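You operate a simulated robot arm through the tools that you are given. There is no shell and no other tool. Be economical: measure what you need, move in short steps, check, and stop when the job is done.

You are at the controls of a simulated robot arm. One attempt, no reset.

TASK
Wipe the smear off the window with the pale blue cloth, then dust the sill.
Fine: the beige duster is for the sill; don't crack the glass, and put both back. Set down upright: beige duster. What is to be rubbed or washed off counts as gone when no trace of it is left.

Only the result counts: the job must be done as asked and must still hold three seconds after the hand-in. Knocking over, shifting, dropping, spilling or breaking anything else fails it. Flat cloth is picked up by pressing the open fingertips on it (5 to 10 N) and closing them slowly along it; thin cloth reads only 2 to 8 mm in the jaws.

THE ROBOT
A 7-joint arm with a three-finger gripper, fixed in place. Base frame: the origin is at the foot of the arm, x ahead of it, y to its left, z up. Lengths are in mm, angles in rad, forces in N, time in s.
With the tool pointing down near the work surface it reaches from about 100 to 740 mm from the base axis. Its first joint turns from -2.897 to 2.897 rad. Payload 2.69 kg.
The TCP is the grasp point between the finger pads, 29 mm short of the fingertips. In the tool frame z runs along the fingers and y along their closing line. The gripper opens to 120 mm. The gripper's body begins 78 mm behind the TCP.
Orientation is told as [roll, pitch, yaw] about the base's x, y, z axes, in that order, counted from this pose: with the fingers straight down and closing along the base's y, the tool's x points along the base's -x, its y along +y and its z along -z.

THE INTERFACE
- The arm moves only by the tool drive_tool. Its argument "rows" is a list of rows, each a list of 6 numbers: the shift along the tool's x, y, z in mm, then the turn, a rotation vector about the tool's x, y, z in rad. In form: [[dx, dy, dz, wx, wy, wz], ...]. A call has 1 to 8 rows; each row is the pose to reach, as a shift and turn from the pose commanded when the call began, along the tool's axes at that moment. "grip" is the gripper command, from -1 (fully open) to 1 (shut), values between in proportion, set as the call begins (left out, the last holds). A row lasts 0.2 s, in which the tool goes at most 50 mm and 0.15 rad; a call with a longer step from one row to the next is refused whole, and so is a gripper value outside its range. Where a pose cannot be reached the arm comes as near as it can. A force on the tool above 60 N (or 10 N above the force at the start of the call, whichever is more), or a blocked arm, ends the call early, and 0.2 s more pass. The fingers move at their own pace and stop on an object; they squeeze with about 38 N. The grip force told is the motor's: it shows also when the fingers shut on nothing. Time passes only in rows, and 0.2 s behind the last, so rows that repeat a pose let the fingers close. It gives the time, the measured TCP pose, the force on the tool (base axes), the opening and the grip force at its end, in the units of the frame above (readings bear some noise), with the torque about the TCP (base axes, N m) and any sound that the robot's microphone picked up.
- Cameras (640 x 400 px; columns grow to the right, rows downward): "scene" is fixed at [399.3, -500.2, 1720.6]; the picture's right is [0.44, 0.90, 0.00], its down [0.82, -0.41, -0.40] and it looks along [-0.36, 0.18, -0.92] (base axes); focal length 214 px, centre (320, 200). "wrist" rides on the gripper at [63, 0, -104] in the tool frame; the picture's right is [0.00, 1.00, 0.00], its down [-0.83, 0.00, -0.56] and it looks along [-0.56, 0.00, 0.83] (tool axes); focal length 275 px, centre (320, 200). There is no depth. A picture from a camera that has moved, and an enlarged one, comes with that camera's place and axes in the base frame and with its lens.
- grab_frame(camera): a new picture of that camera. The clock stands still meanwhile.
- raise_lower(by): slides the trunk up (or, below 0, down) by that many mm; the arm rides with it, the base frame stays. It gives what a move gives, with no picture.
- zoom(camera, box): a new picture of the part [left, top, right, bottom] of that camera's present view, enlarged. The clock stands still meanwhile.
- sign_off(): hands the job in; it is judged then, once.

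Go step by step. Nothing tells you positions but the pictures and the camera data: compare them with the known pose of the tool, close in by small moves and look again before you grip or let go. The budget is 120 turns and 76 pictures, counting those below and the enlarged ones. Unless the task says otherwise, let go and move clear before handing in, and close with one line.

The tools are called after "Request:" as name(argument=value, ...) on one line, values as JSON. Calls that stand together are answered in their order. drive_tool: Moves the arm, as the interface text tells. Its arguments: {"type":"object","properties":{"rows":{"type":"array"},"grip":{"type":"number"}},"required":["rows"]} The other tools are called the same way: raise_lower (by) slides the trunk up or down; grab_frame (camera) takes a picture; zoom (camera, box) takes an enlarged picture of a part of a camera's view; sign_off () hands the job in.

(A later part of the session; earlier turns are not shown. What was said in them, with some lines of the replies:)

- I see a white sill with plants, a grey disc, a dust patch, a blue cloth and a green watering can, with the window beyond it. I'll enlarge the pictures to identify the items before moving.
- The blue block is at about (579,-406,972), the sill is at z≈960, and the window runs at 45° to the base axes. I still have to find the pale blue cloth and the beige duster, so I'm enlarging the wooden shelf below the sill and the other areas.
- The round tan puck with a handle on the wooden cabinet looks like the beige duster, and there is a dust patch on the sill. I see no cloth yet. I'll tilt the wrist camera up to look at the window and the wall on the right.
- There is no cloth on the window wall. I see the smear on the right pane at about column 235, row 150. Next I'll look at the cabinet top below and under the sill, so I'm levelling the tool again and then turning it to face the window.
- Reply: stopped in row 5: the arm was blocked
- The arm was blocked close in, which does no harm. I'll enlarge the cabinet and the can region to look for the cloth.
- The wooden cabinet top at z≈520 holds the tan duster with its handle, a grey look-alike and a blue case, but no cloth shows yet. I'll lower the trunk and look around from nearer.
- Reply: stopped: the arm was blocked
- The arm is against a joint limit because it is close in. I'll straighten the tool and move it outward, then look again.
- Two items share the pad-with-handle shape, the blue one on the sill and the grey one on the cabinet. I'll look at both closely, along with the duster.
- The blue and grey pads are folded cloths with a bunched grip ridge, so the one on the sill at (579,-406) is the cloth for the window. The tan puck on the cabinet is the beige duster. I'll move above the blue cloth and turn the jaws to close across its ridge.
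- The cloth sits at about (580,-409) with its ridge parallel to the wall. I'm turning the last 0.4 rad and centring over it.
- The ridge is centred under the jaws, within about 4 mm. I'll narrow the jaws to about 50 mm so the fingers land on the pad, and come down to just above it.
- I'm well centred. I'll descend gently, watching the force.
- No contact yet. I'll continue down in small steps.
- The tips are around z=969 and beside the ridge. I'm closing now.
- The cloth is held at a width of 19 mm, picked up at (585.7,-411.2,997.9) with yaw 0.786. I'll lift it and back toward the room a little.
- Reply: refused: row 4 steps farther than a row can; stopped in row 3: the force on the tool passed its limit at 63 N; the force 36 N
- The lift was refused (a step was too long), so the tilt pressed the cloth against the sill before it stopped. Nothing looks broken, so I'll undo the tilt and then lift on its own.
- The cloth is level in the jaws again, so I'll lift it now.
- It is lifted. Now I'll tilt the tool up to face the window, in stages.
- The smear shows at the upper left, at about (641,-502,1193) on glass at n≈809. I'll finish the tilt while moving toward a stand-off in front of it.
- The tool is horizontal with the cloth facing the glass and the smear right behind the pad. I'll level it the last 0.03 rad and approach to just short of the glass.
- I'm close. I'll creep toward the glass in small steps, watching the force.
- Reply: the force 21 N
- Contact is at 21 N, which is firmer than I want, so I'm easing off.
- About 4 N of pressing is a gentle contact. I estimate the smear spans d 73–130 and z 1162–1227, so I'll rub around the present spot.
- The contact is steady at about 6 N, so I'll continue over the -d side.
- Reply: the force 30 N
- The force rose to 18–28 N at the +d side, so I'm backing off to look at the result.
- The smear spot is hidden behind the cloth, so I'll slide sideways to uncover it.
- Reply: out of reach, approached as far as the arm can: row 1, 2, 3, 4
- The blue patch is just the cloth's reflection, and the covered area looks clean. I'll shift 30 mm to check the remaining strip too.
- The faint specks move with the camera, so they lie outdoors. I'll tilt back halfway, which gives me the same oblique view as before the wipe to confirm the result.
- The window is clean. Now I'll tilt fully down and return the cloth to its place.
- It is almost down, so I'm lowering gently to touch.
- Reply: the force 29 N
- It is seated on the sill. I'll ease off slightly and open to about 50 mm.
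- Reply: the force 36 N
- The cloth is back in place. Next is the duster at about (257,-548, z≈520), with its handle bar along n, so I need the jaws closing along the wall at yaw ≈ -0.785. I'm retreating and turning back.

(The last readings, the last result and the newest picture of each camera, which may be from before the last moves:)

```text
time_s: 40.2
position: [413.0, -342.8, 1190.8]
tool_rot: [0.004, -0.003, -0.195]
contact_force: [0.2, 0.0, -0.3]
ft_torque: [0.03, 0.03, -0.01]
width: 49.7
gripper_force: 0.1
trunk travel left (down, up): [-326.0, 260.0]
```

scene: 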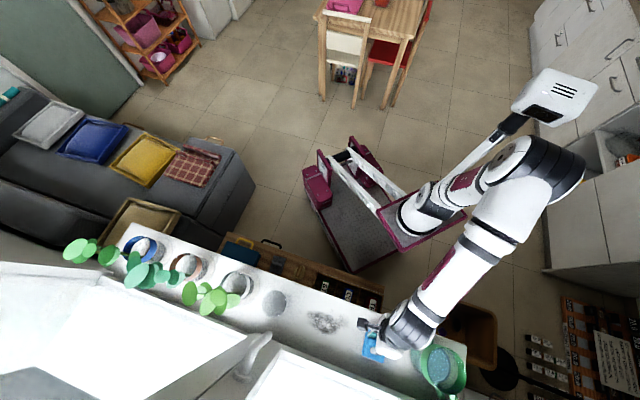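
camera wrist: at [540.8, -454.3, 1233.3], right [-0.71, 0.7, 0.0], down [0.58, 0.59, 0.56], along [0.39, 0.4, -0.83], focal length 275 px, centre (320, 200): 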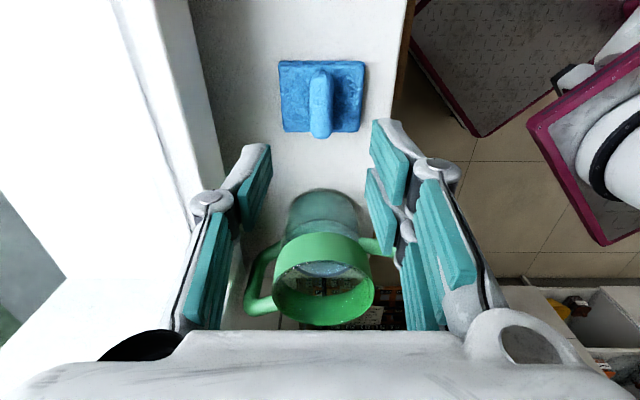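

Request:
drive_tool(rows=[[19, -38, 0, 0, 0, 0.1], [38, -77, 0, 0, 0, 0.2], [57, -116, 0, 0, 0, 0.3], [76, -154, 0, 0, 0, 0.4], [95, -193, 0, 0, 0, 0.5], [113, -231, 0, 0, 0, 0.59], [113, -231, 0, 0, 0, 0.59]])

Request:
grab_frame(camera="wrist")

```text
time_s: 41.8
position: [258.1, -550.2, 1185.8]
tool_rot: [0.004, -0.001, -0.786]
contact_force: [0.0, 0.9, -0.4]
ft_torque: [0.0, 0.04, -0.03]
width: 50.0
gripper_force: 0.1
trunk travel left (down, up): [-326.0, 260.0]
```

```text
37 pictures are left
camera wrist: at [211.9, -507.3, 1291.2], right [0.7, 0.71, 0.0], down [0.59, -0.59, 0.56], along [0.4, -0.39, -0.83], focal length 275 px, centre (320, 200)
```

wrist: 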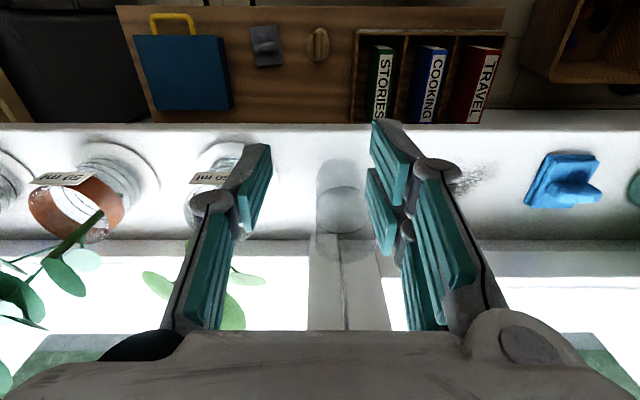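

The duster is exactly under the TCP. I'll lower the trunk, then go down with a slight forward tilt so the wrist stays clear of the sill edge.

Request:
drive_tool(rows=[[0, 0, 0, 0, -0.1, 0], [0, 0, 0, 0, -0.2, 0], [0, 0, 0, 0, -0.2, 0]])

Request:
raise_lower(by=-320)

Request:
grab_frame(camera="wrist")

Request:
grab_frame(camera="scene")

```text
time_s: 42.6
position: [255.8, -550.6, 1186.4]
tool_rot: [0.003, -0.202, -0.784]
contact_force: [-0.2, 0.2, 1.4]
ft_torque: [0.0, 0.0, 0.02]
width: 49.8
gripper_force: 0.0
trunk travel left (down, up): [-326.0, 260.0]
```

```text
time_s: 45.8
position: [256.6, -549.7, 865.6]
tool_rot: [0.002, -0.202, -0.785]
contact_force: [-0.7, -0.3, -0.4]
ft_torque: [0.01, 0.02, 0.02]
width: 49.7
gripper_force: 0.1
trunk travel left (down, up): [-6.0, 580.0]
```

```text
36 pictures are left
camera wrist: at [197.1, -491.9, 956.5], right [0.7, 0.71, 0.0], down [0.5, -0.5, 0.71], along [0.51, -0.5, -0.7], focal length 275 px, centre (320, 200)
```

wrist: 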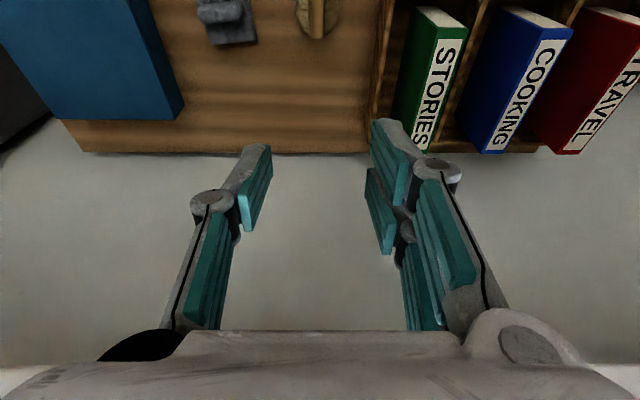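

```text
35 pictures are left
```

scene: 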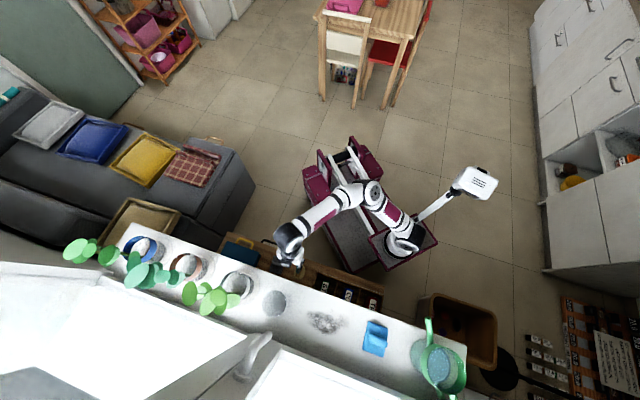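

The path down is clear: the sill's front edge is at n=637, z 920–960. I'm descending vertically to about 640.

Request:
drive_tool(rows=[[9, 0, 44, 0, 0, 0], [18, 0, 88, 0, 0, 0], [27, 0, 132, 0, 0, 0], [36, 0, 176, 0, 0, 0], [43, 0, 210, 0, 0, 0], [43, 0, 210, 0, 0, 0]])

Request:
grab_frame(camera="wrist")

```text
time_s: 47.2
position: [256.4, -547.7, 652.8]
tool_rot: [0.003, -0.201, -0.786]
contact_force: [-0.1, 0.6, -0.6]
ft_torque: [0.0, 0.01, -0.01]
width: 49.8
gripper_force: 0.0
trunk travel left (down, up): [-6.0, 580.0]
```

```text
34 pictures are left
camera wrist: at [196.9, -490.3, 742.7], right [0.7, 0.71, 0.0], down [0.5, -0.5, 0.71], along [0.51, -0.5, -0.7], focal length 275 px, centre (320, 200)
```

wrist: 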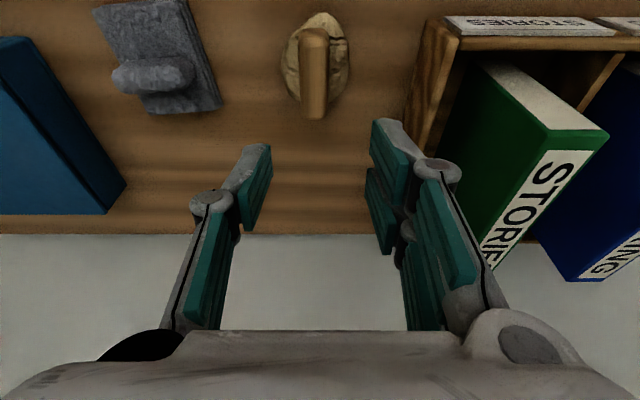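

The duster's bar runs along n and is centred between the fingers. I'm descending further with a check.

Request:
drive_tool(rows=[[6, 0, 30, 0, 0, 0], [10, 0, 52, 0, 0, 0], [12, 0, 60, 0, 0, 0], [12, 0, 60, 0, 0, 0]])

Request:
grab_frame(camera="wrist")

```text
time_s: 48.2
position: [256.6, -548.1, 588.2]
tool_rot: [0.003, -0.202, -0.785]
contact_force: [0.0, -0.9, 0.8]
ft_torque: [-0.02, -0.02, -0.05]
width: 49.9
gripper_force: 0.1
trunk travel left (down, up): [-6.0, 580.0]
```

```text
33 pictures are left
camera wrist: at [197.7, -490.2, 678.6], right [0.7, 0.71, 0.0], down [0.5, -0.5, 0.71], along [0.51, -0.5, -0.7], focal length 275 px, centre (320, 200)
```

wrist: 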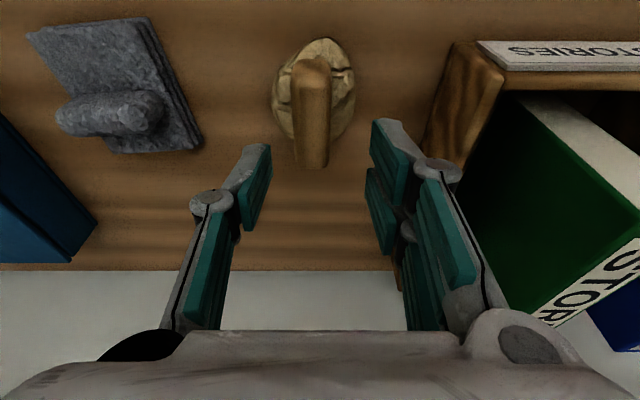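

From the two views the bar's centre is at z≈509, n≈575, about 6 mm off in y. I'll correct that and descend to about 540.

Request:
drive_tool(rows=[[1, -3, 20, 0, 0, 0], [3, -6, 38, 0, 0, 0], [4.6, -6, 48, 0, 0, 0], [4.6, -6, 48, 0, 0, 0]])

Request:
grab_frame(camera="wrist")

```text
time_s: 49.2
position: [257.2, -556.6, 543.6]
tool_rot: [0.004, -0.204, -0.785]
contact_force: [-0.7, 1.5, 2.2]
ft_torque: [0.1, -0.01, 0.0]
width: 50.0
gripper_force: 0.7
trunk travel left (down, up): [-6.0, 580.0]
```

```text
32 pictures are left
camera wrist: at [197.6, -498.6, 632.9], right [0.7, 0.71, 0.0], down [0.5, -0.5, 0.71], along [0.51, -0.5, -0.7], focal length 275 px, centre (320, 200)
```

wrist: 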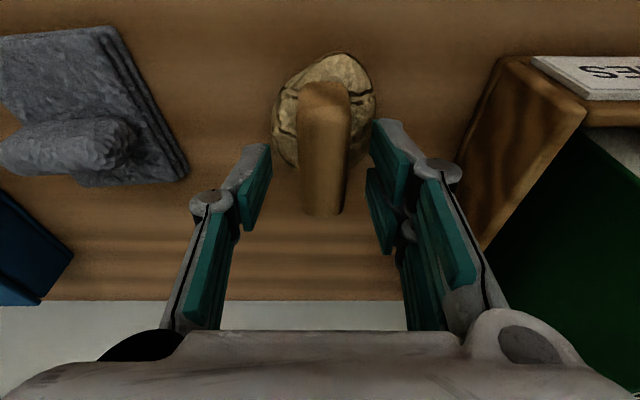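

The bar is centred and just below the fingertips. I'll descend slowly with force checks.

Request:
drive_tool(rows=[[0.8, 0, 4, 0, 0, 0], [1.6, 0, 8, 0, 0, 0], [2.4, 0, 12, 0, 0, 0]])

Request:
zoom(camera="wrist", box=[200, 40, 440, 260])

```text
time_s: 50.1
position: [258.5, -559.0, 542.2]
tool_rot: [-0.002, -0.21, -0.787]
contact_force: [-7.9, 20.9, 71.6]
ft_torque: [3.21, -0.42, -0.15]
width: 49.7
gripper_force: 36.9
trunk travel left (down, up): [-6.0, 580.0]
stopped in row 3: the force on the tool passed its limit at 62 N (the readings are from after the stop); the commanded pose is now the measured one
```

```text
1.82 times, centred on (320, 150) of wrist
camera zoom: at [198.6, -500.3, 631.4], right [0.71, 0.71, 0.0], down [0.5, -0.49, 0.72], along [0.51, -0.51, -0.7], focal length 500 px, centre (320, 291)
```

zoom: 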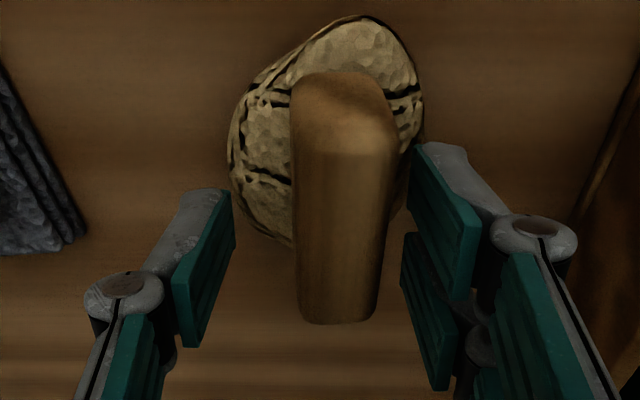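

A fingertip is resting on the puck's rim, so the bar is already between the pads. I'm backing up to release the load and checking.

Request:
drive_tool(rows=[[-0.6, 0, -3, 0, 0, 0], [-1, 0, -5, 0, 0, 0], [-1, 0, -5, 0, 0, 0]])

Request:
zoom(camera="wrist", box=[200, 40, 440, 260])

```text
time_s: 50.9
position: [258.3, -558.5, 539.7]
tool_rot: [0.005, -0.209, -0.785]
contact_force: [-0.3, -9.5, 16.7]
ft_torque: [0.0, -0.13, -0.1]
width: 54.0
gripper_force: 9.6
trunk travel left (down, up): [-6.0, 580.0]
```

```text
1.82 times, centred on (320, 150) of wrist
camera zoom: at [198.5, -500.5, 629.7], right [0.7, 0.71, 0.0], down [0.5, -0.49, 0.71], along [0.51, -0.5, -0.7], focal length 500 px, centre (320, 291)
```

zoom: 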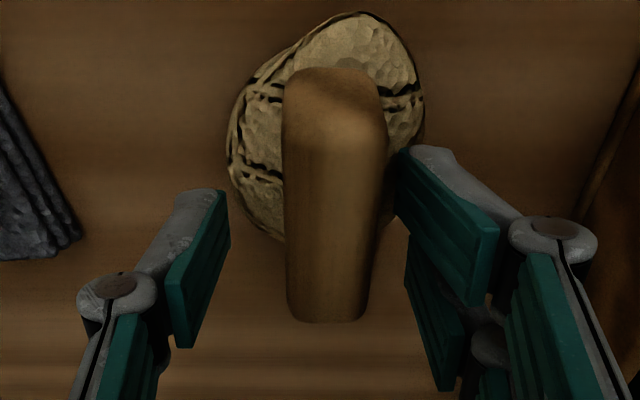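

Request:
drive_tool(rows=[[-1, 0, -5, 0, 0, 0], [-2.4, 0, -12, 0, 0, 0], [-2.4, 0, -12, 0, 0, 0]])

Request:
grab_frame(camera="wrist")

```text
time_s: 51.7
position: [257.7, -558.1, 550.8]
tool_rot: [0.005, -0.205, -0.785]
contact_force: [-0.3, 0.5, 0.1]
ft_torque: [0.0, 0.01, 0.0]
width: 49.8
gripper_force: 0.0
trunk travel left (down, up): [-6.0, 580.0]
```

```text
29 pictures are left
camera wrist: at [198.3, -499.1, 640.6], right [0.7, 0.71, 0.0], down [0.5, -0.49, 0.71], along [0.51, -0.5, -0.7], focal length 275 px, centre (320, 200)
```

wrist: 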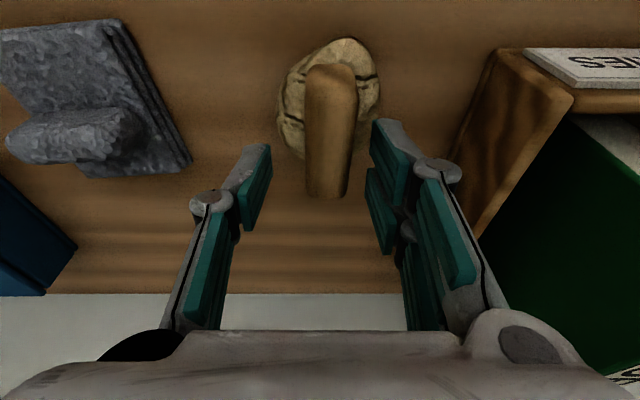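

It is free and upright. Contact began at TCP z≈543, where the tips touch the puck top, so I'll re-centre over the bar, stop at about 546 and close there.

Request:
drive_tool(rows=[[6, 2.5, -1.2, 0, 0, 0], [11.8, 5, -2.4, 0, 0, 0], [12.8, 5, 2, 0, 0, 0], [12.8, 5, 2, 0, 0, 0]])

Request:
zoom(camera="wrist", box=[200, 40, 440, 260])

```text
time_s: 52.7
position: [253.4, -545.3, 547.0]
tool_rot: [0.002, -0.206, -0.785]
contact_force: [0.2, 0.8, 0.5]
ft_torque: [0.0, 0.01, -0.01]
width: 49.5
gripper_force: 0.0
trunk travel left (down, up): [-6.0, 580.0]
```

```text
1.82 times, centred on (320, 150) of wrist
camera zoom: at [194.4, -487.6, 636.4], right [0.7, 0.71, 0.0], down [0.5, -0.49, 0.71], along [0.51, -0.5, -0.7], focal length 500 px, centre (320, 291)
```

zoom: 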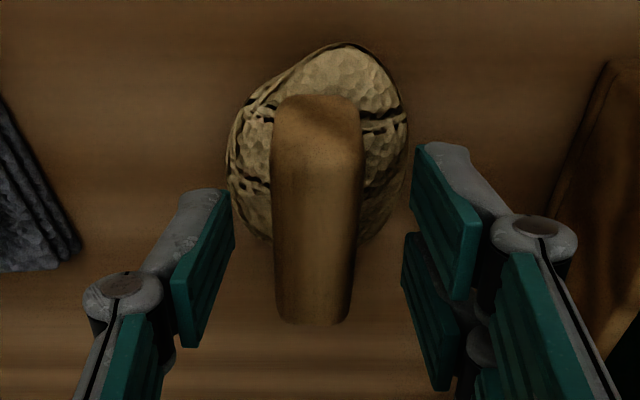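

The bar is centred between the pads, so I'm closing.

Request:
drive_tool(rows=[[0, 0, 0, 0, 0, 0], [0, 0, 0, 0, 0, 0], [0, 0, 0, 0, 0, 0]], grip=1)

Request:
zoom(camera="wrist", box=[200, 40, 440, 260])

```text
time_s: 53.5
position: [253.4, -545.3, 547.6]
tool_rot: [0.003, -0.206, -0.786]
contact_force: [0.1, -0.1, -0.6]
ft_torque: [-0.02, 0.01, -0.02]
width: 21.3
gripper_force: 37.6
trunk travel left (down, up): [-6.0, 580.0]
```

```text
1.82 times, centred on (320, 150) of wrist
camera zoom: at [194.4, -487.6, 636.4], right [0.7, 0.71, 0.0], down [0.5, -0.49, 0.71], along [0.51, -0.5, -0.7], focal length 500 px, centre (320, 291)
```

zoom: 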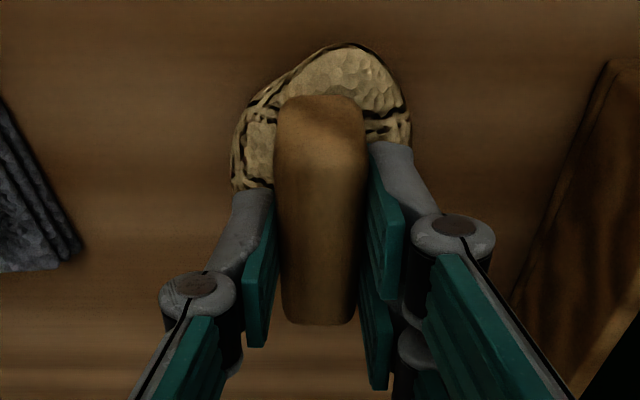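

The duster is held with a 21 mm opening. I'm lifting straight up.

Request:
drive_tool(rows=[[-2, 0, -10, 0, 0, 0], [-8, 0, -39, 0, 0, 0], [-16, 0, -78, 0, 0, 0], [-24, 0, -117, 0, 0, 0], [-32.5, 0, -156, 0, 0, 0], [-41, 0, -196, 0, 0, 0], [-49, 0, -235, 0, 0, 0], [-57, 0, -274, 0, 0, 0]])

Request:
raise_lower(by=340)

Request:
grab_frame(camera="wrist")

Request:
zoom(camera="scene", box=[220, 220, 480, 400])

```text
time_s: 55.3
position: [254.0, -548.0, 830.9]
tool_rot: [0.006, -0.207, -0.785]
contact_force: [0.8, 0.7, -0.2]
ft_torque: [-0.01, -0.04, 0.01]
width: 21.0
gripper_force: 37.5
trunk travel left (down, up): [-6.0, 580.0]
```

```text
time_s: 58.6
position: [252.9, -546.8, 1167.7]
tool_rot: [0.004, -0.207, -0.785]
contact_force: [0.2, -1.1, 0.3]
ft_torque: [0.0, -0.03, -0.01]
width: 21.0
gripper_force: 37.8
trunk travel left (down, up): [-346.0, 240.0]
```

```text
26 pictures are left
camera wrist: at [193.2, -488.7, 1257.4], right [0.7, 0.71, 0.0], down [0.5, -0.49, 0.71], along [0.51, -0.5, -0.7], focal length 275 px, centre (320, 200)
```

wrist: 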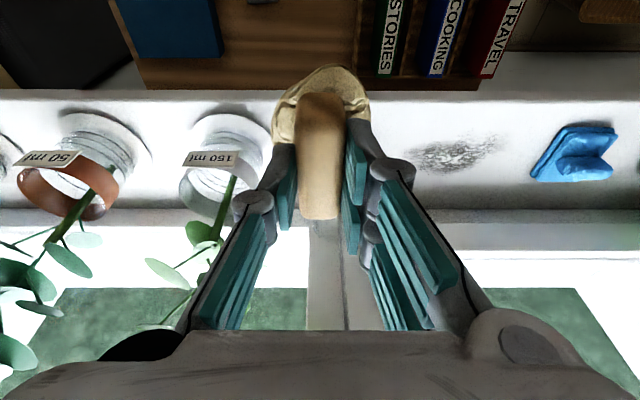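

```text
2.22 times, centred on (350, 310) of scene
camera zoom: at [399.3, -500.2, 1720.6], right [0.44, 0.9, 0.0], down [0.82, -0.41, -0.4], along [-0.36, 0.18, -0.92], focal length 477 px, centre (253, -44)
```

zoom: 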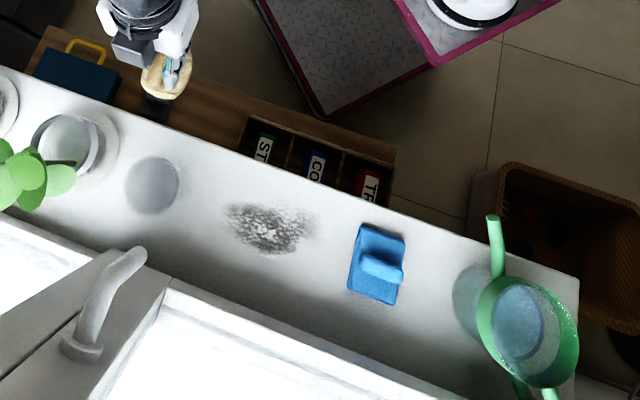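

The dust patch spans about n 672–740, d -95..37, and the glass tumbler's edge is near d=-144, so there is room. I'm moving the duster over the patch.

Request:
drive_tool(rows=[[-22, 30, 5, 0, 0, 0], [-45, 60, 9, 0, 0, 0], [-68, 90, 14, 0, 0, 0], [-90, 120, 19, 0, 0, 0], [-113, 150, 23, 0, 0, 0], [-135, 178, 28, 0, 0, 0], [-135, 178, 28, 0, 0, 0]])

Request:
grab_frame(camera="wrist")

```text
time_s: 60.2
position: [478.0, -515.2, 1170.7]
tool_rot: [0.003, -0.206, -0.785]
contact_force: [-0.3, 0.2, 0.3]
ft_torque: [0.03, -0.01, -0.02]
width: 21.2
gripper_force: 38.4
trunk travel left (down, up): [-346.0, 240.0]
```

```text
24 pictures are left
camera wrist: at [417.6, -457.9, 1260.3], right [0.7, 0.71, 0.0], down [0.5, -0.49, 0.71], along [0.51, -0.5, -0.7], focal length 275 px, centre (320, 200)
```

wrist: 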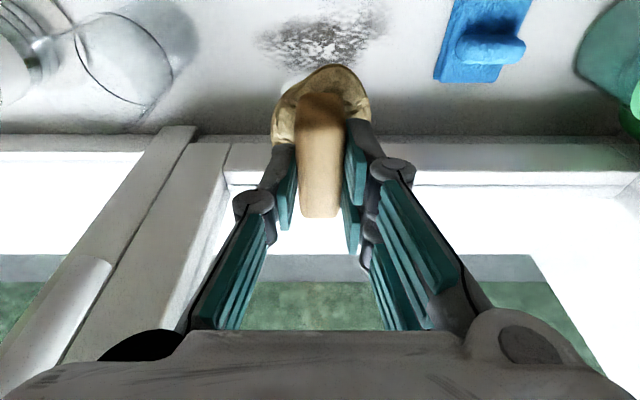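

I'm well placed. Now I'll lower it toward the sill.

Request:
drive_tool(rows=[[8, 0, 39, 0, 0, 0], [16, 0, 78, 0, 0, 0], [22.5, 0, 108, 0, 0, 0], [26.5, 0, 127, 0, 0, 0], [26.5, 0, 127, 0, 0, 0]])

Request:
grab_frame(camera="wrist")

```text
time_s: 61.4
position: [476.8, -520.3, 1042.6]
tool_rot: [0.006, -0.205, -0.786]
contact_force: [0.3, -0.2, 0.1]
ft_torque: [-0.01, -0.01, 0.01]
width: 21.0
gripper_force: 37.8
trunk travel left (down, up): [-346.0, 240.0]
```

```text
23 pictures are left
camera wrist: at [417.2, -462.3, 1131.4], right [0.7, 0.71, 0.0], down [0.5, -0.49, 0.71], along [0.51, -0.5, -0.7], focal length 275 px, centre (320, 200)
```

wrist: 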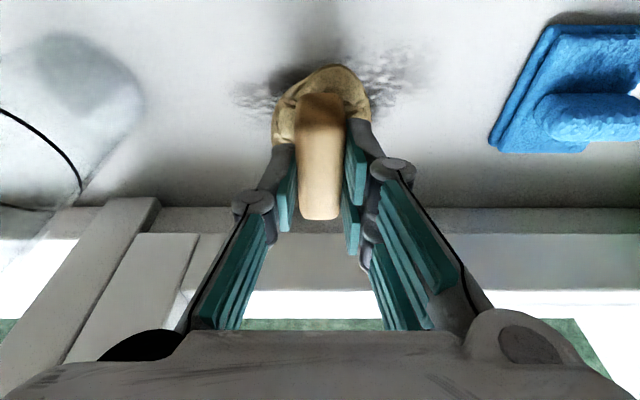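

The duster is just above the dust, so I'm creeping down.

Request:
drive_tool(rows=[[0.6, 0, 3, 0, 0, 0], [1.2, 0, 6, 0, 0, 0], [1.6, 0, 8, 0, 0, 0], [2, 0, 10, 0, 0, 0]])

```text
time_s: 62.4
position: [475.7, -518.3, 1030.4]
tool_rot: [0.002, -0.205, -0.786]
contact_force: [0.7, -0.8, -0.4]
ft_torque: [-0.01, -0.02, 0.01]
width: 21.2
gripper_force: 37.5
trunk travel left (down, up): [-346.0, 240.0]
```

Request:
drive_tool(rows=[[0.5, 0, 2.5, 0, 0, 0], [1, 0, 5, 0, 0, 0], [1.3, 0, 6.5, 0, 0, 0], [1.6, 0, 8, 0, 0, 0]])

```text
time_s: 63.4
position: [476.1, -519.2, 1021.2]
tool_rot: [0.004, -0.206, -0.786]
contact_force: [-0.4, -0.2, 0.1]
ft_torque: [0.02, -0.03, -0.01]
width: 21.1
gripper_force: 37.7
trunk travel left (down, up): [-346.0, 240.0]
```

There's still no contact, so I'll continue gently.

Request:
drive_tool(rows=[[0.4, 0, 2, 0, 0, 0], [0.8, 0, 4, 0, 0, 0], [1.1, 0, 5.5, 0, 0, 0], [1.4, 0, 7, 0, 0, 0]])

Request:
grab_frame(camera="wrist")

```text
time_s: 64.4
position: [477.2, -518.1, 1016.7]
tool_rot: [0.001, -0.209, -0.784]
contact_force: [-3.0, 6.2, 31.8]
ft_torque: [0.67, 0.47, -0.05]
width: 21.7
gripper_force: 37.9
trunk travel left (down, up): [-346.0, 240.0]
```

```text
22 pictures are left
camera wrist: at [417.1, -460.0, 1105.8], right [0.7, 0.71, 0.0], down [0.49, -0.49, 0.72], along [0.51, -0.5, -0.7], focal length 275 px, centre (320, 200)
```

wrist: 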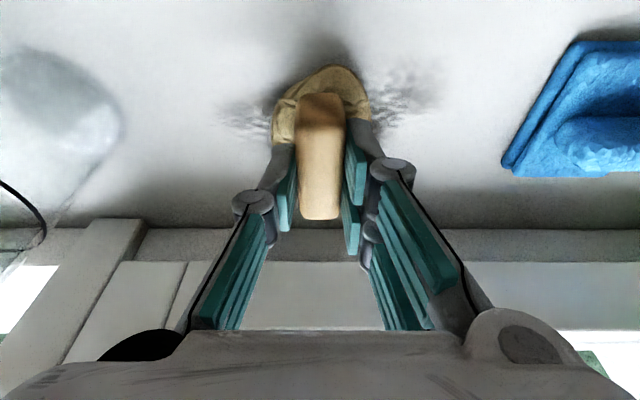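

Contact is at TCP z≈1017. I'll ease off about 1 mm and sweep along the patch.

Request:
drive_tool(rows=[[-0.2, 25, -0.9, 0, 0, 0], [-0.2, 48, -0.9, 0, 0, 0], [-0.2, 10, -0.9, 0, 0, 0], [-0.2, -25, -0.9, 0, 0, 0], [-0.2, -52, -0.9, 0, 0, 0], [19.4, -52, -5.0, 0, 0, 0], [19.4, -15, -5.0, 0, 0, 0], [19.4, 25, -5.0, 0, 0, 0]])

```text
time_s: 66.2
position: [477.0, -487.5, 1017.2]
tool_rot: [0.0, -0.211, -0.793]
contact_force: [-14.4, -15.0, 43.9]
ft_torque: [-0.6, 0.42, 0.02]
width: 21.1
gripper_force: 38.2
trunk travel left (down, up): [-346.0, 240.0]
```

The force is on the high side, so I'll lift slightly and finish the sweep over the back strip.

Request:
drive_tool(rows=[[-0.2, 24, -1.2, 0, 0, 0], [-20, 24, 2.9, 0, 0, 0], [-41, 24, 7.2, 0, 0, 0], [-41, -10, 7.2, 0, 0, 0], [-41, -45, 7.2, 0, 0, 0], [-41, -76, 7.2, 0, 0, 0], [-20, -76, 2.9, 0, 0, 0], [-20, -40, 2.9, 0, 0, 0]])

```text
time_s: 68.0
position: [466.5, -529.6, 1017.7]
tool_rot: [0.003, -0.207, -0.785]
contact_force: [-1.3, 0.3, -0.7]
ft_torque: [0.05, -0.03, -0.01]
width: 21.2
gripper_force: 38.1
trunk travel left (down, up): [-346.0, 240.0]
```

The contact was lost on the last pass. I'll go 0.8 mm lower and repeat the middle and back strips.

Request:
drive_tool(rows=[[0.2, 0, 0.9, 0, 0, 0], [-21, 0, 5.4, 0, 0, 0], [-21, -35, 5.4, 0, 0, 0], [-21, 0, 5.4, 0, 0, 0], [-21, 35, 5.4, 0, 0, 0], [-21, 66, 5.4, 0, 0, 0], [0.2, 66, 0.9, 0, 0, 0], [0.2, 30, 0.9, 0, 0, 0]])

Request:
grab_frame(camera="wrist")

```text
time_s: 69.8
position: [488.9, -503.6, 1015.1]
tool_rot: [0.006, -0.206, -0.782]
contact_force: [7.0, 5.9, 19.7]
ft_torque: [-0.14, -0.76, 0.23]
width: 21.3
gripper_force: 37.7
trunk travel left (down, up): [-346.0, 240.0]
```

```text
21 pictures are left
camera wrist: at [428.8, -446.3, 1105.3], right [0.7, 0.71, 0.0], down [0.5, -0.49, 0.71], along [0.51, -0.5, -0.7], focal length 275 px, centre (320, 200)
```

wrist: 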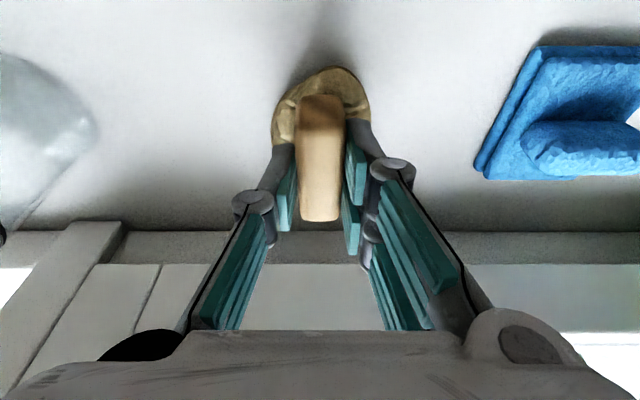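

The sill looks clean around it. I'll lift and check what was under the duster.

Request:
drive_tool(rows=[[-4, 0, -20, 0, 0, 0], [-12, 0, -58, 0, 0, 0], [-20, 0, -97, 0, 0, 0], [-28, 0, -136, 0, 0, 0], [0, -40, -150, 0, 0, 0], [36, -70, -155, 0, 0, 0], [70, -100, -160, 0, 0, 0]])

Request:
zoom(camera="scene", box=[250, 270, 410, 380])

Request:
grab_frame(camera="wrist")

```text
refused: row 5 steps farther than a row can; nothing moved
```

```text
3.64 times, centred on (330, 325) of scene
camera zoom: at [399.3, -500.2, 1720.6], right [0.44, 0.9, 0.0], down [0.82, -0.41, -0.4], along [-0.36, 0.18, -0.92], focal length 780 px, centre (284, -254)
```

zoom: 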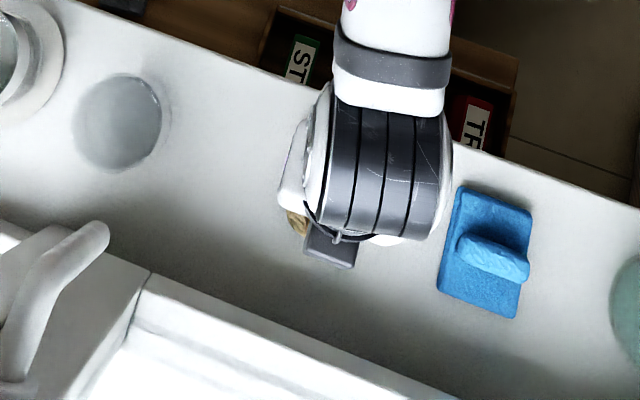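

```text
19 pictures are left
camera wrist: at [428.8, -446.3, 1105.3], right [0.7, 0.71, 0.0], down [0.5, -0.49, 0.71], along [0.51, -0.5, -0.7], focal length 275 px, centre (320, 200)
```

wrist: 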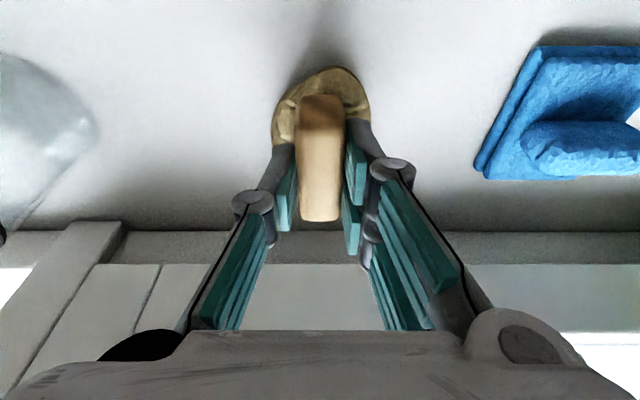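

A step was too long and nothing moved. I'm lifting first.

Request:
drive_tool(rows=[[-4, 0, -20, 0, 0, 0], [-12, 0, -58, 0, 0, 0], [-20, 0, -97, 0, 0, 0], [-28, 0, -136, 0, 0, 0], [-31, 0, -152, 0, 0, 0]])

```text
time_s: 71.0
position: [487.3, -505.4, 1170.7]
tool_rot: [0.002, -0.205, -0.786]
contact_force: [0.1, -0.5, -0.2]
ft_torque: [0.01, -0.01, 0.01]
width: 21.4
gripper_force: 38.2
trunk travel left (down, up): [-346.0, 240.0]
```

Request:
drive_tool(rows=[[22, -33, -5, 0, 0, 0], [45, -66, -9, 0, 0, 0], [67, -99, -14, 0, 0, 0], [89, -132, -19, 0, 0, 0], [112, -165, -23, 0, 0, 0], [134, -197.5, -28, 0, 0, 0], [134, -197.5, -28, 0, 0, 0]])

Request:
zoom(camera="scene", box=[250, 270, 410, 380])

Request:
grab_frame(camera="wrist")

```text
time_s: 72.6
position: [250.1, -550.3, 1169.0]
tool_rot: [0.005, -0.207, -0.784]
contact_force: [0.3, 0.3, -0.8]
ft_torque: [-0.01, 0.0, 0.02]
width: 21.2
gripper_force: 38.4
trunk travel left (down, up): [-346.0, 240.0]
```

```text
3.64 times, centred on (330, 325) of scene
camera zoom: at [399.3, -500.2, 1720.6], right [0.44, 0.9, 0.0], down [0.82, -0.41, -0.4], along [-0.36, 0.18, -0.92], focal length 780 px, centre (284, -254)
```

zoom: 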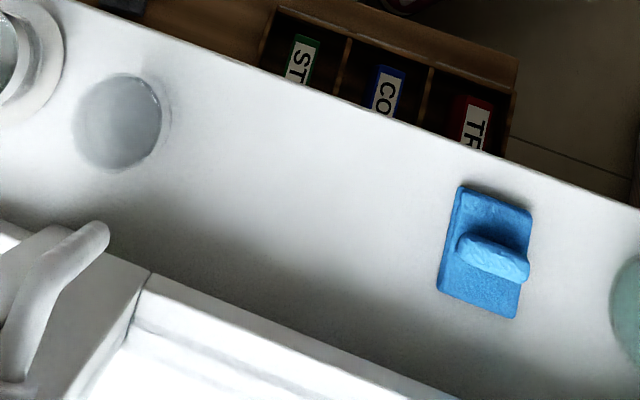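

```text
17 pictures are left
camera wrist: at [189.4, -492.1, 1258.0], right [0.7, 0.71, 0.0], down [0.5, -0.49, 0.71], along [0.51, -0.5, -0.7], focal length 275 px, centre (320, 200)
```

wrist: 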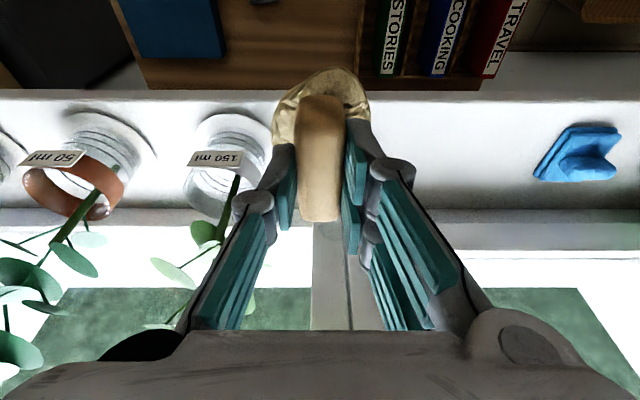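

The sill is spotless. Now I'll return the duster, trunk down and then a vertical descent.

Request:
raise_lower(by=-340)

Request:
grab_frame(camera="wrist")

```text
time_s: 76.0
position: [251.4, -550.5, 829.7]
tool_rot: [0.003, -0.206, -0.786]
contact_force: [0.5, 1.1, 0.1]
ft_torque: [0.0, -0.01, -0.01]
width: 21.1
gripper_force: 37.7
trunk travel left (down, up): [-6.0, 580.0]
```

```text
16 pictures are left
camera wrist: at [190.5, -492.4, 918.9], right [0.7, 0.71, 0.0], down [0.5, -0.49, 0.71], along [0.51, -0.5, -0.7], focal length 275 px, centre (320, 200)
```

wrist: 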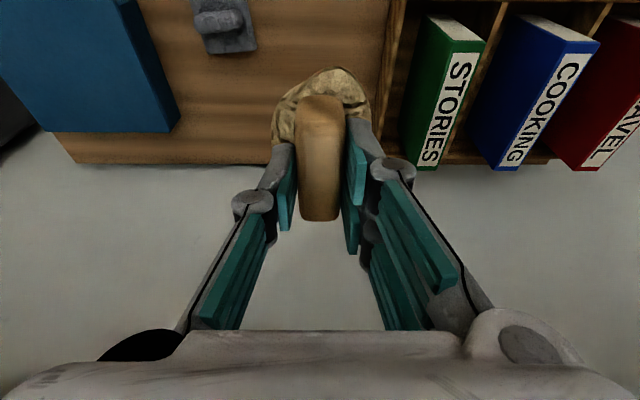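

Request:
drive_tool(rows=[[8, 1, 39, 0, 0, 0], [17, 1, 80, 0, 0, 0], [25.5, 1, 122, 0, 0, 0], [34, 1, 164, 0, 0, 0], [43, 1, 206, 0, 0, 0], [51, 1, 245, 0, 0, 0], [54.5, 1, 261, 0, 0, 0], [54.5, 1, 261, 0, 0, 0]])

Request:
grab_frame(camera="wrist")

```text
time_s: 77.8
position: [250.1, -548.3, 560.1]
tool_rot: [0.005, -0.206, -0.784]
contact_force: [-0.7, 0.2, -0.8]
ft_torque: [-0.02, 0.01, 0.02]
width: 21.2
gripper_force: 37.8
trunk travel left (down, up): [-6.0, 580.0]
```

```text
15 pictures are left
camera wrist: at [190.6, -491.2, 649.9], right [0.7, 0.71, 0.0], down [0.5, -0.49, 0.71], along [0.51, -0.5, -0.7], focal length 275 px, centre (320, 200)
```

wrist: 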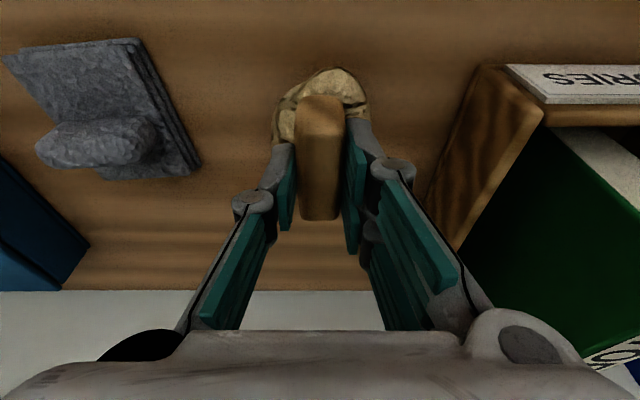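

I'm about 12 mm above the resting height, so I'll lower to light contact.

Request:
drive_tool(rows=[[1, 0, 5, 0, 0, 0], [1.8, 0, 9, 0, 0, 0], [2.2, 0, 11, 0, 0, 0], [2.4, 0, 12, 0, 0, 0]])

```text
time_s: 78.8
position: [249.9, -549.1, 550.2]
tool_rot: [0.004, -0.206, -0.787]
contact_force: [-0.5, -0.1, -0.6]
ft_torque: [-0.01, -0.01, 0.02]
width: 21.3
gripper_force: 38.2
trunk travel left (down, up): [-6.0, 580.0]
```

Request:
drive_tool(rows=[[0.3, 0, 1.5, 0, 0, 0], [0.6, 0, 3, 0, 0, 0], [0.8, 0, 3.8, 0, 0, 0]])

```text
time_s: 79.6
position: [251.8, -550.0, 546.3]
tool_rot: [0.004, -0.206, -0.786]
contact_force: [-0.4, 0.9, -0.5]
ft_torque: [0.0, 0.03, -0.01]
width: 21.2
gripper_force: 37.7
trunk travel left (down, up): [-6.0, 580.0]
```

Request:
drive_tool(rows=[[0.2, 0, 1, 0, 0, 0], [0.4, 0, 2, 0, 0, 0], [0.5, 0, 2.4, 0, 0, 0]])

```text
time_s: 80.4
position: [251.5, -548.4, 546.3]
tool_rot: [0.002, -0.206, -0.785]
contact_force: [-1.9, 8.7, 18.0]
ft_torque: [0.11, -0.09, 0.07]
width: 21.1
gripper_force: 38.0
trunk travel left (down, up): [-6.0, 580.0]
```

The duster is seated at 18 N. I'm opening partly.

Request:
drive_tool(rows=[[-0.1, 0, -0.6, 0, 0, 0], [-0.1, 0, -0.6, 0, 0, 0], [-0.1, 0, -0.6, 0, 0, 0]], grip=0.17)

Request:
grab_frame(camera="wrist")

```text
time_s: 81.2
position: [252.9, -548.5, 545.3]
tool_rot: [0.003, -0.205, -0.784]
contact_force: [0.3, 0.3, -0.2]
ft_torque: [-0.02, -0.03, -0.01]
width: 49.7
gripper_force: 0.2
trunk travel left (down, up): [-6.0, 580.0]
```

```text
14 pictures are left
camera wrist: at [192.2, -491.4, 634.5], right [0.7, 0.71, 0.0], down [0.5, -0.49, 0.71], along [0.51, -0.5, -0.7], focal length 275 px, centre (320, 200)
```

wrist: 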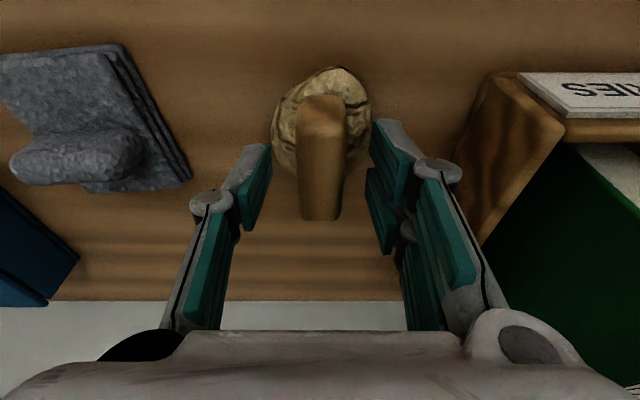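

The duster stands free and upright. I'm rising straight up and clear.

Request:
drive_tool(rows=[[-2, 0, -10, 0, 0, 0], [-8, 0, -39, 0, 0, 0], [-16, 0, -78, 0, 0, 0], [-24, 0, -117, 0, 0, 0], [-32.5, 0, -156, 0, 0, 0], [-41, 0, -196, 0, 0, 0], [-49, 0, -235, 0, 0, 0], [-57, 0, -274, 0, 0, 0]])

Request:
raise_lower(by=340)

Request:
grab_frame(camera="wrist")

Request:
grab_frame(camera="scene")

```text
time_s: 83.0
position: [252.4, -550.1, 823.1]
tool_rot: [0.007, -0.206, -0.785]
contact_force: [-0.4, -0.8, 0.4]
ft_torque: [-0.01, -0.01, 0.02]
width: 49.9
gripper_force: 0.1
trunk travel left (down, up): [-6.0, 580.0]
```

```text
time_s: 86.3
position: [250.0, -548.8, 1165.8]
tool_rot: [0.004, -0.204, -0.784]
contact_force: [-0.6, -0.1, 1.4]
ft_torque: [0.01, -0.02, 0.0]
width: 49.6
gripper_force: 0.0
trunk travel left (down, up): [-346.0, 240.0]
```

```text
13 pictures are left
camera wrist: at [191.1, -491.5, 1254.1], right [0.7, 0.71, 0.0], down [0.5, -0.49, 0.71], along [0.51, -0.5, -0.7], focal length 275 px, centre (320, 200)
```

wrist: 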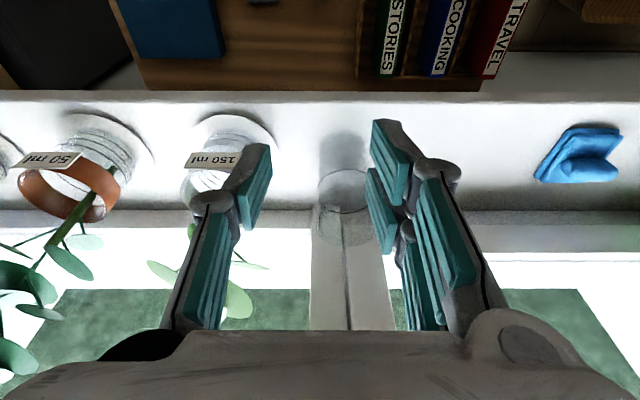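

```text
12 pictures are left
```

scene: 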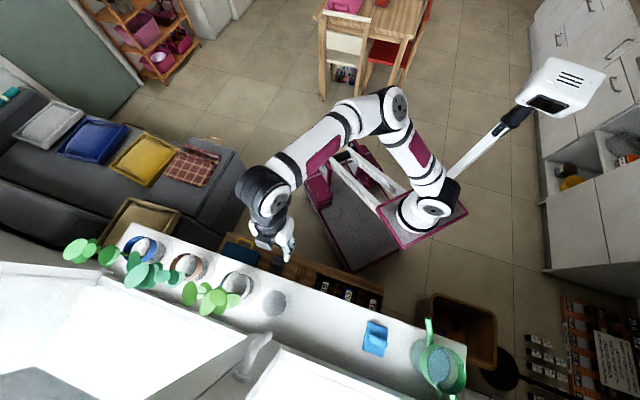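

Both tools are back and the sill is clean. I'll make one last check of the glass from an unobstructed angle.

Request:
drive_tool(rows=[[13, 40, -3, 0, -0.05, 0], [26, 80, -5, 0, -0.1, 0], [38, 120, -8, 0, -0.15, 0], [51, 160, -11, 0, -0.2, 0], [63, 200, -13, 0, -0.25, 0], [76, 220, -16, 0, -0.3, 0], [76, 220, -16, 0, -0.35, 0]])

Request:
grab_frame(camera="wrist")

```text
time_s: 87.9
position: [352.5, -338.6, 1166.6]
tool_rot: [0.003, -0.558, -0.787]
contact_force: [-0.4, 0.4, -0.4]
ft_torque: [-0.02, -0.01, 0.01]
width: 49.9
gripper_force: 0.1
trunk travel left (down, up): [-346.0, 240.0]
```

```text
11 pictures are left
camera wrist: at [274.1, -262.6, 1222.0], right [0.7, 0.71, 0.0], down [0.29, -0.29, 0.91], along [0.65, -0.64, -0.41], focal length 275 px, centre (320, 200)
```

wrist: 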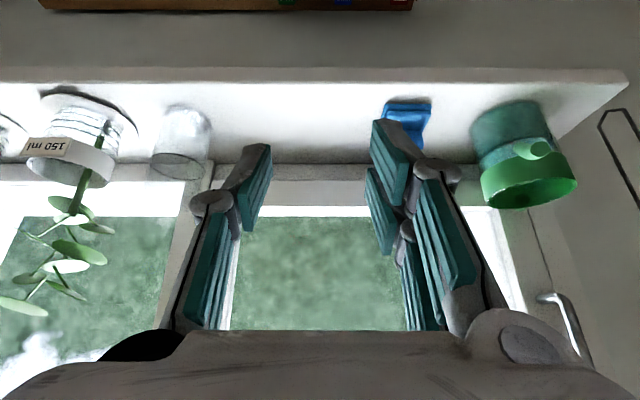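

Request:
zoom(camera="wrist", box=[225, 200, 425, 335])

```text
2.96 times, centred on (325, 268) of wrist
camera zoom: at [274.1, -262.6, 1222.0], right [0.7, 0.71, 0.0], down [0.29, -0.29, 0.91], along [0.65, -0.64, -0.41], focal length 816 px, centre (305, 0)
```

zoom: 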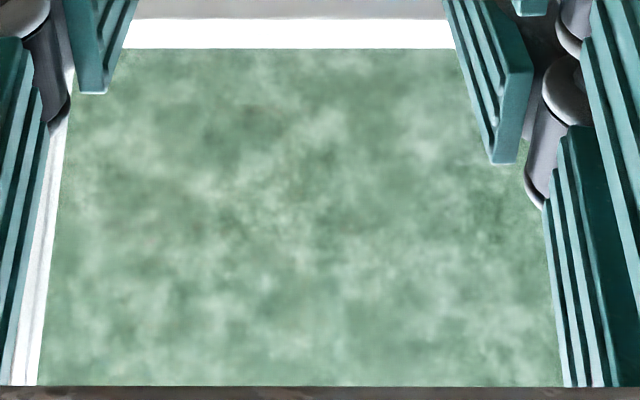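

The glass shows no trace of the smear, the sill is clean, both tools are back and the gripper is clear. I'm handing in.

Request:
sign_off()

```text
The job is handed in.
```

I wiped the smear off the window with the blue cloth and dusted the sill with the beige duster. The last pictures show no trace of either, and both tools are back within a few millimetres of where they were, the duster upright.
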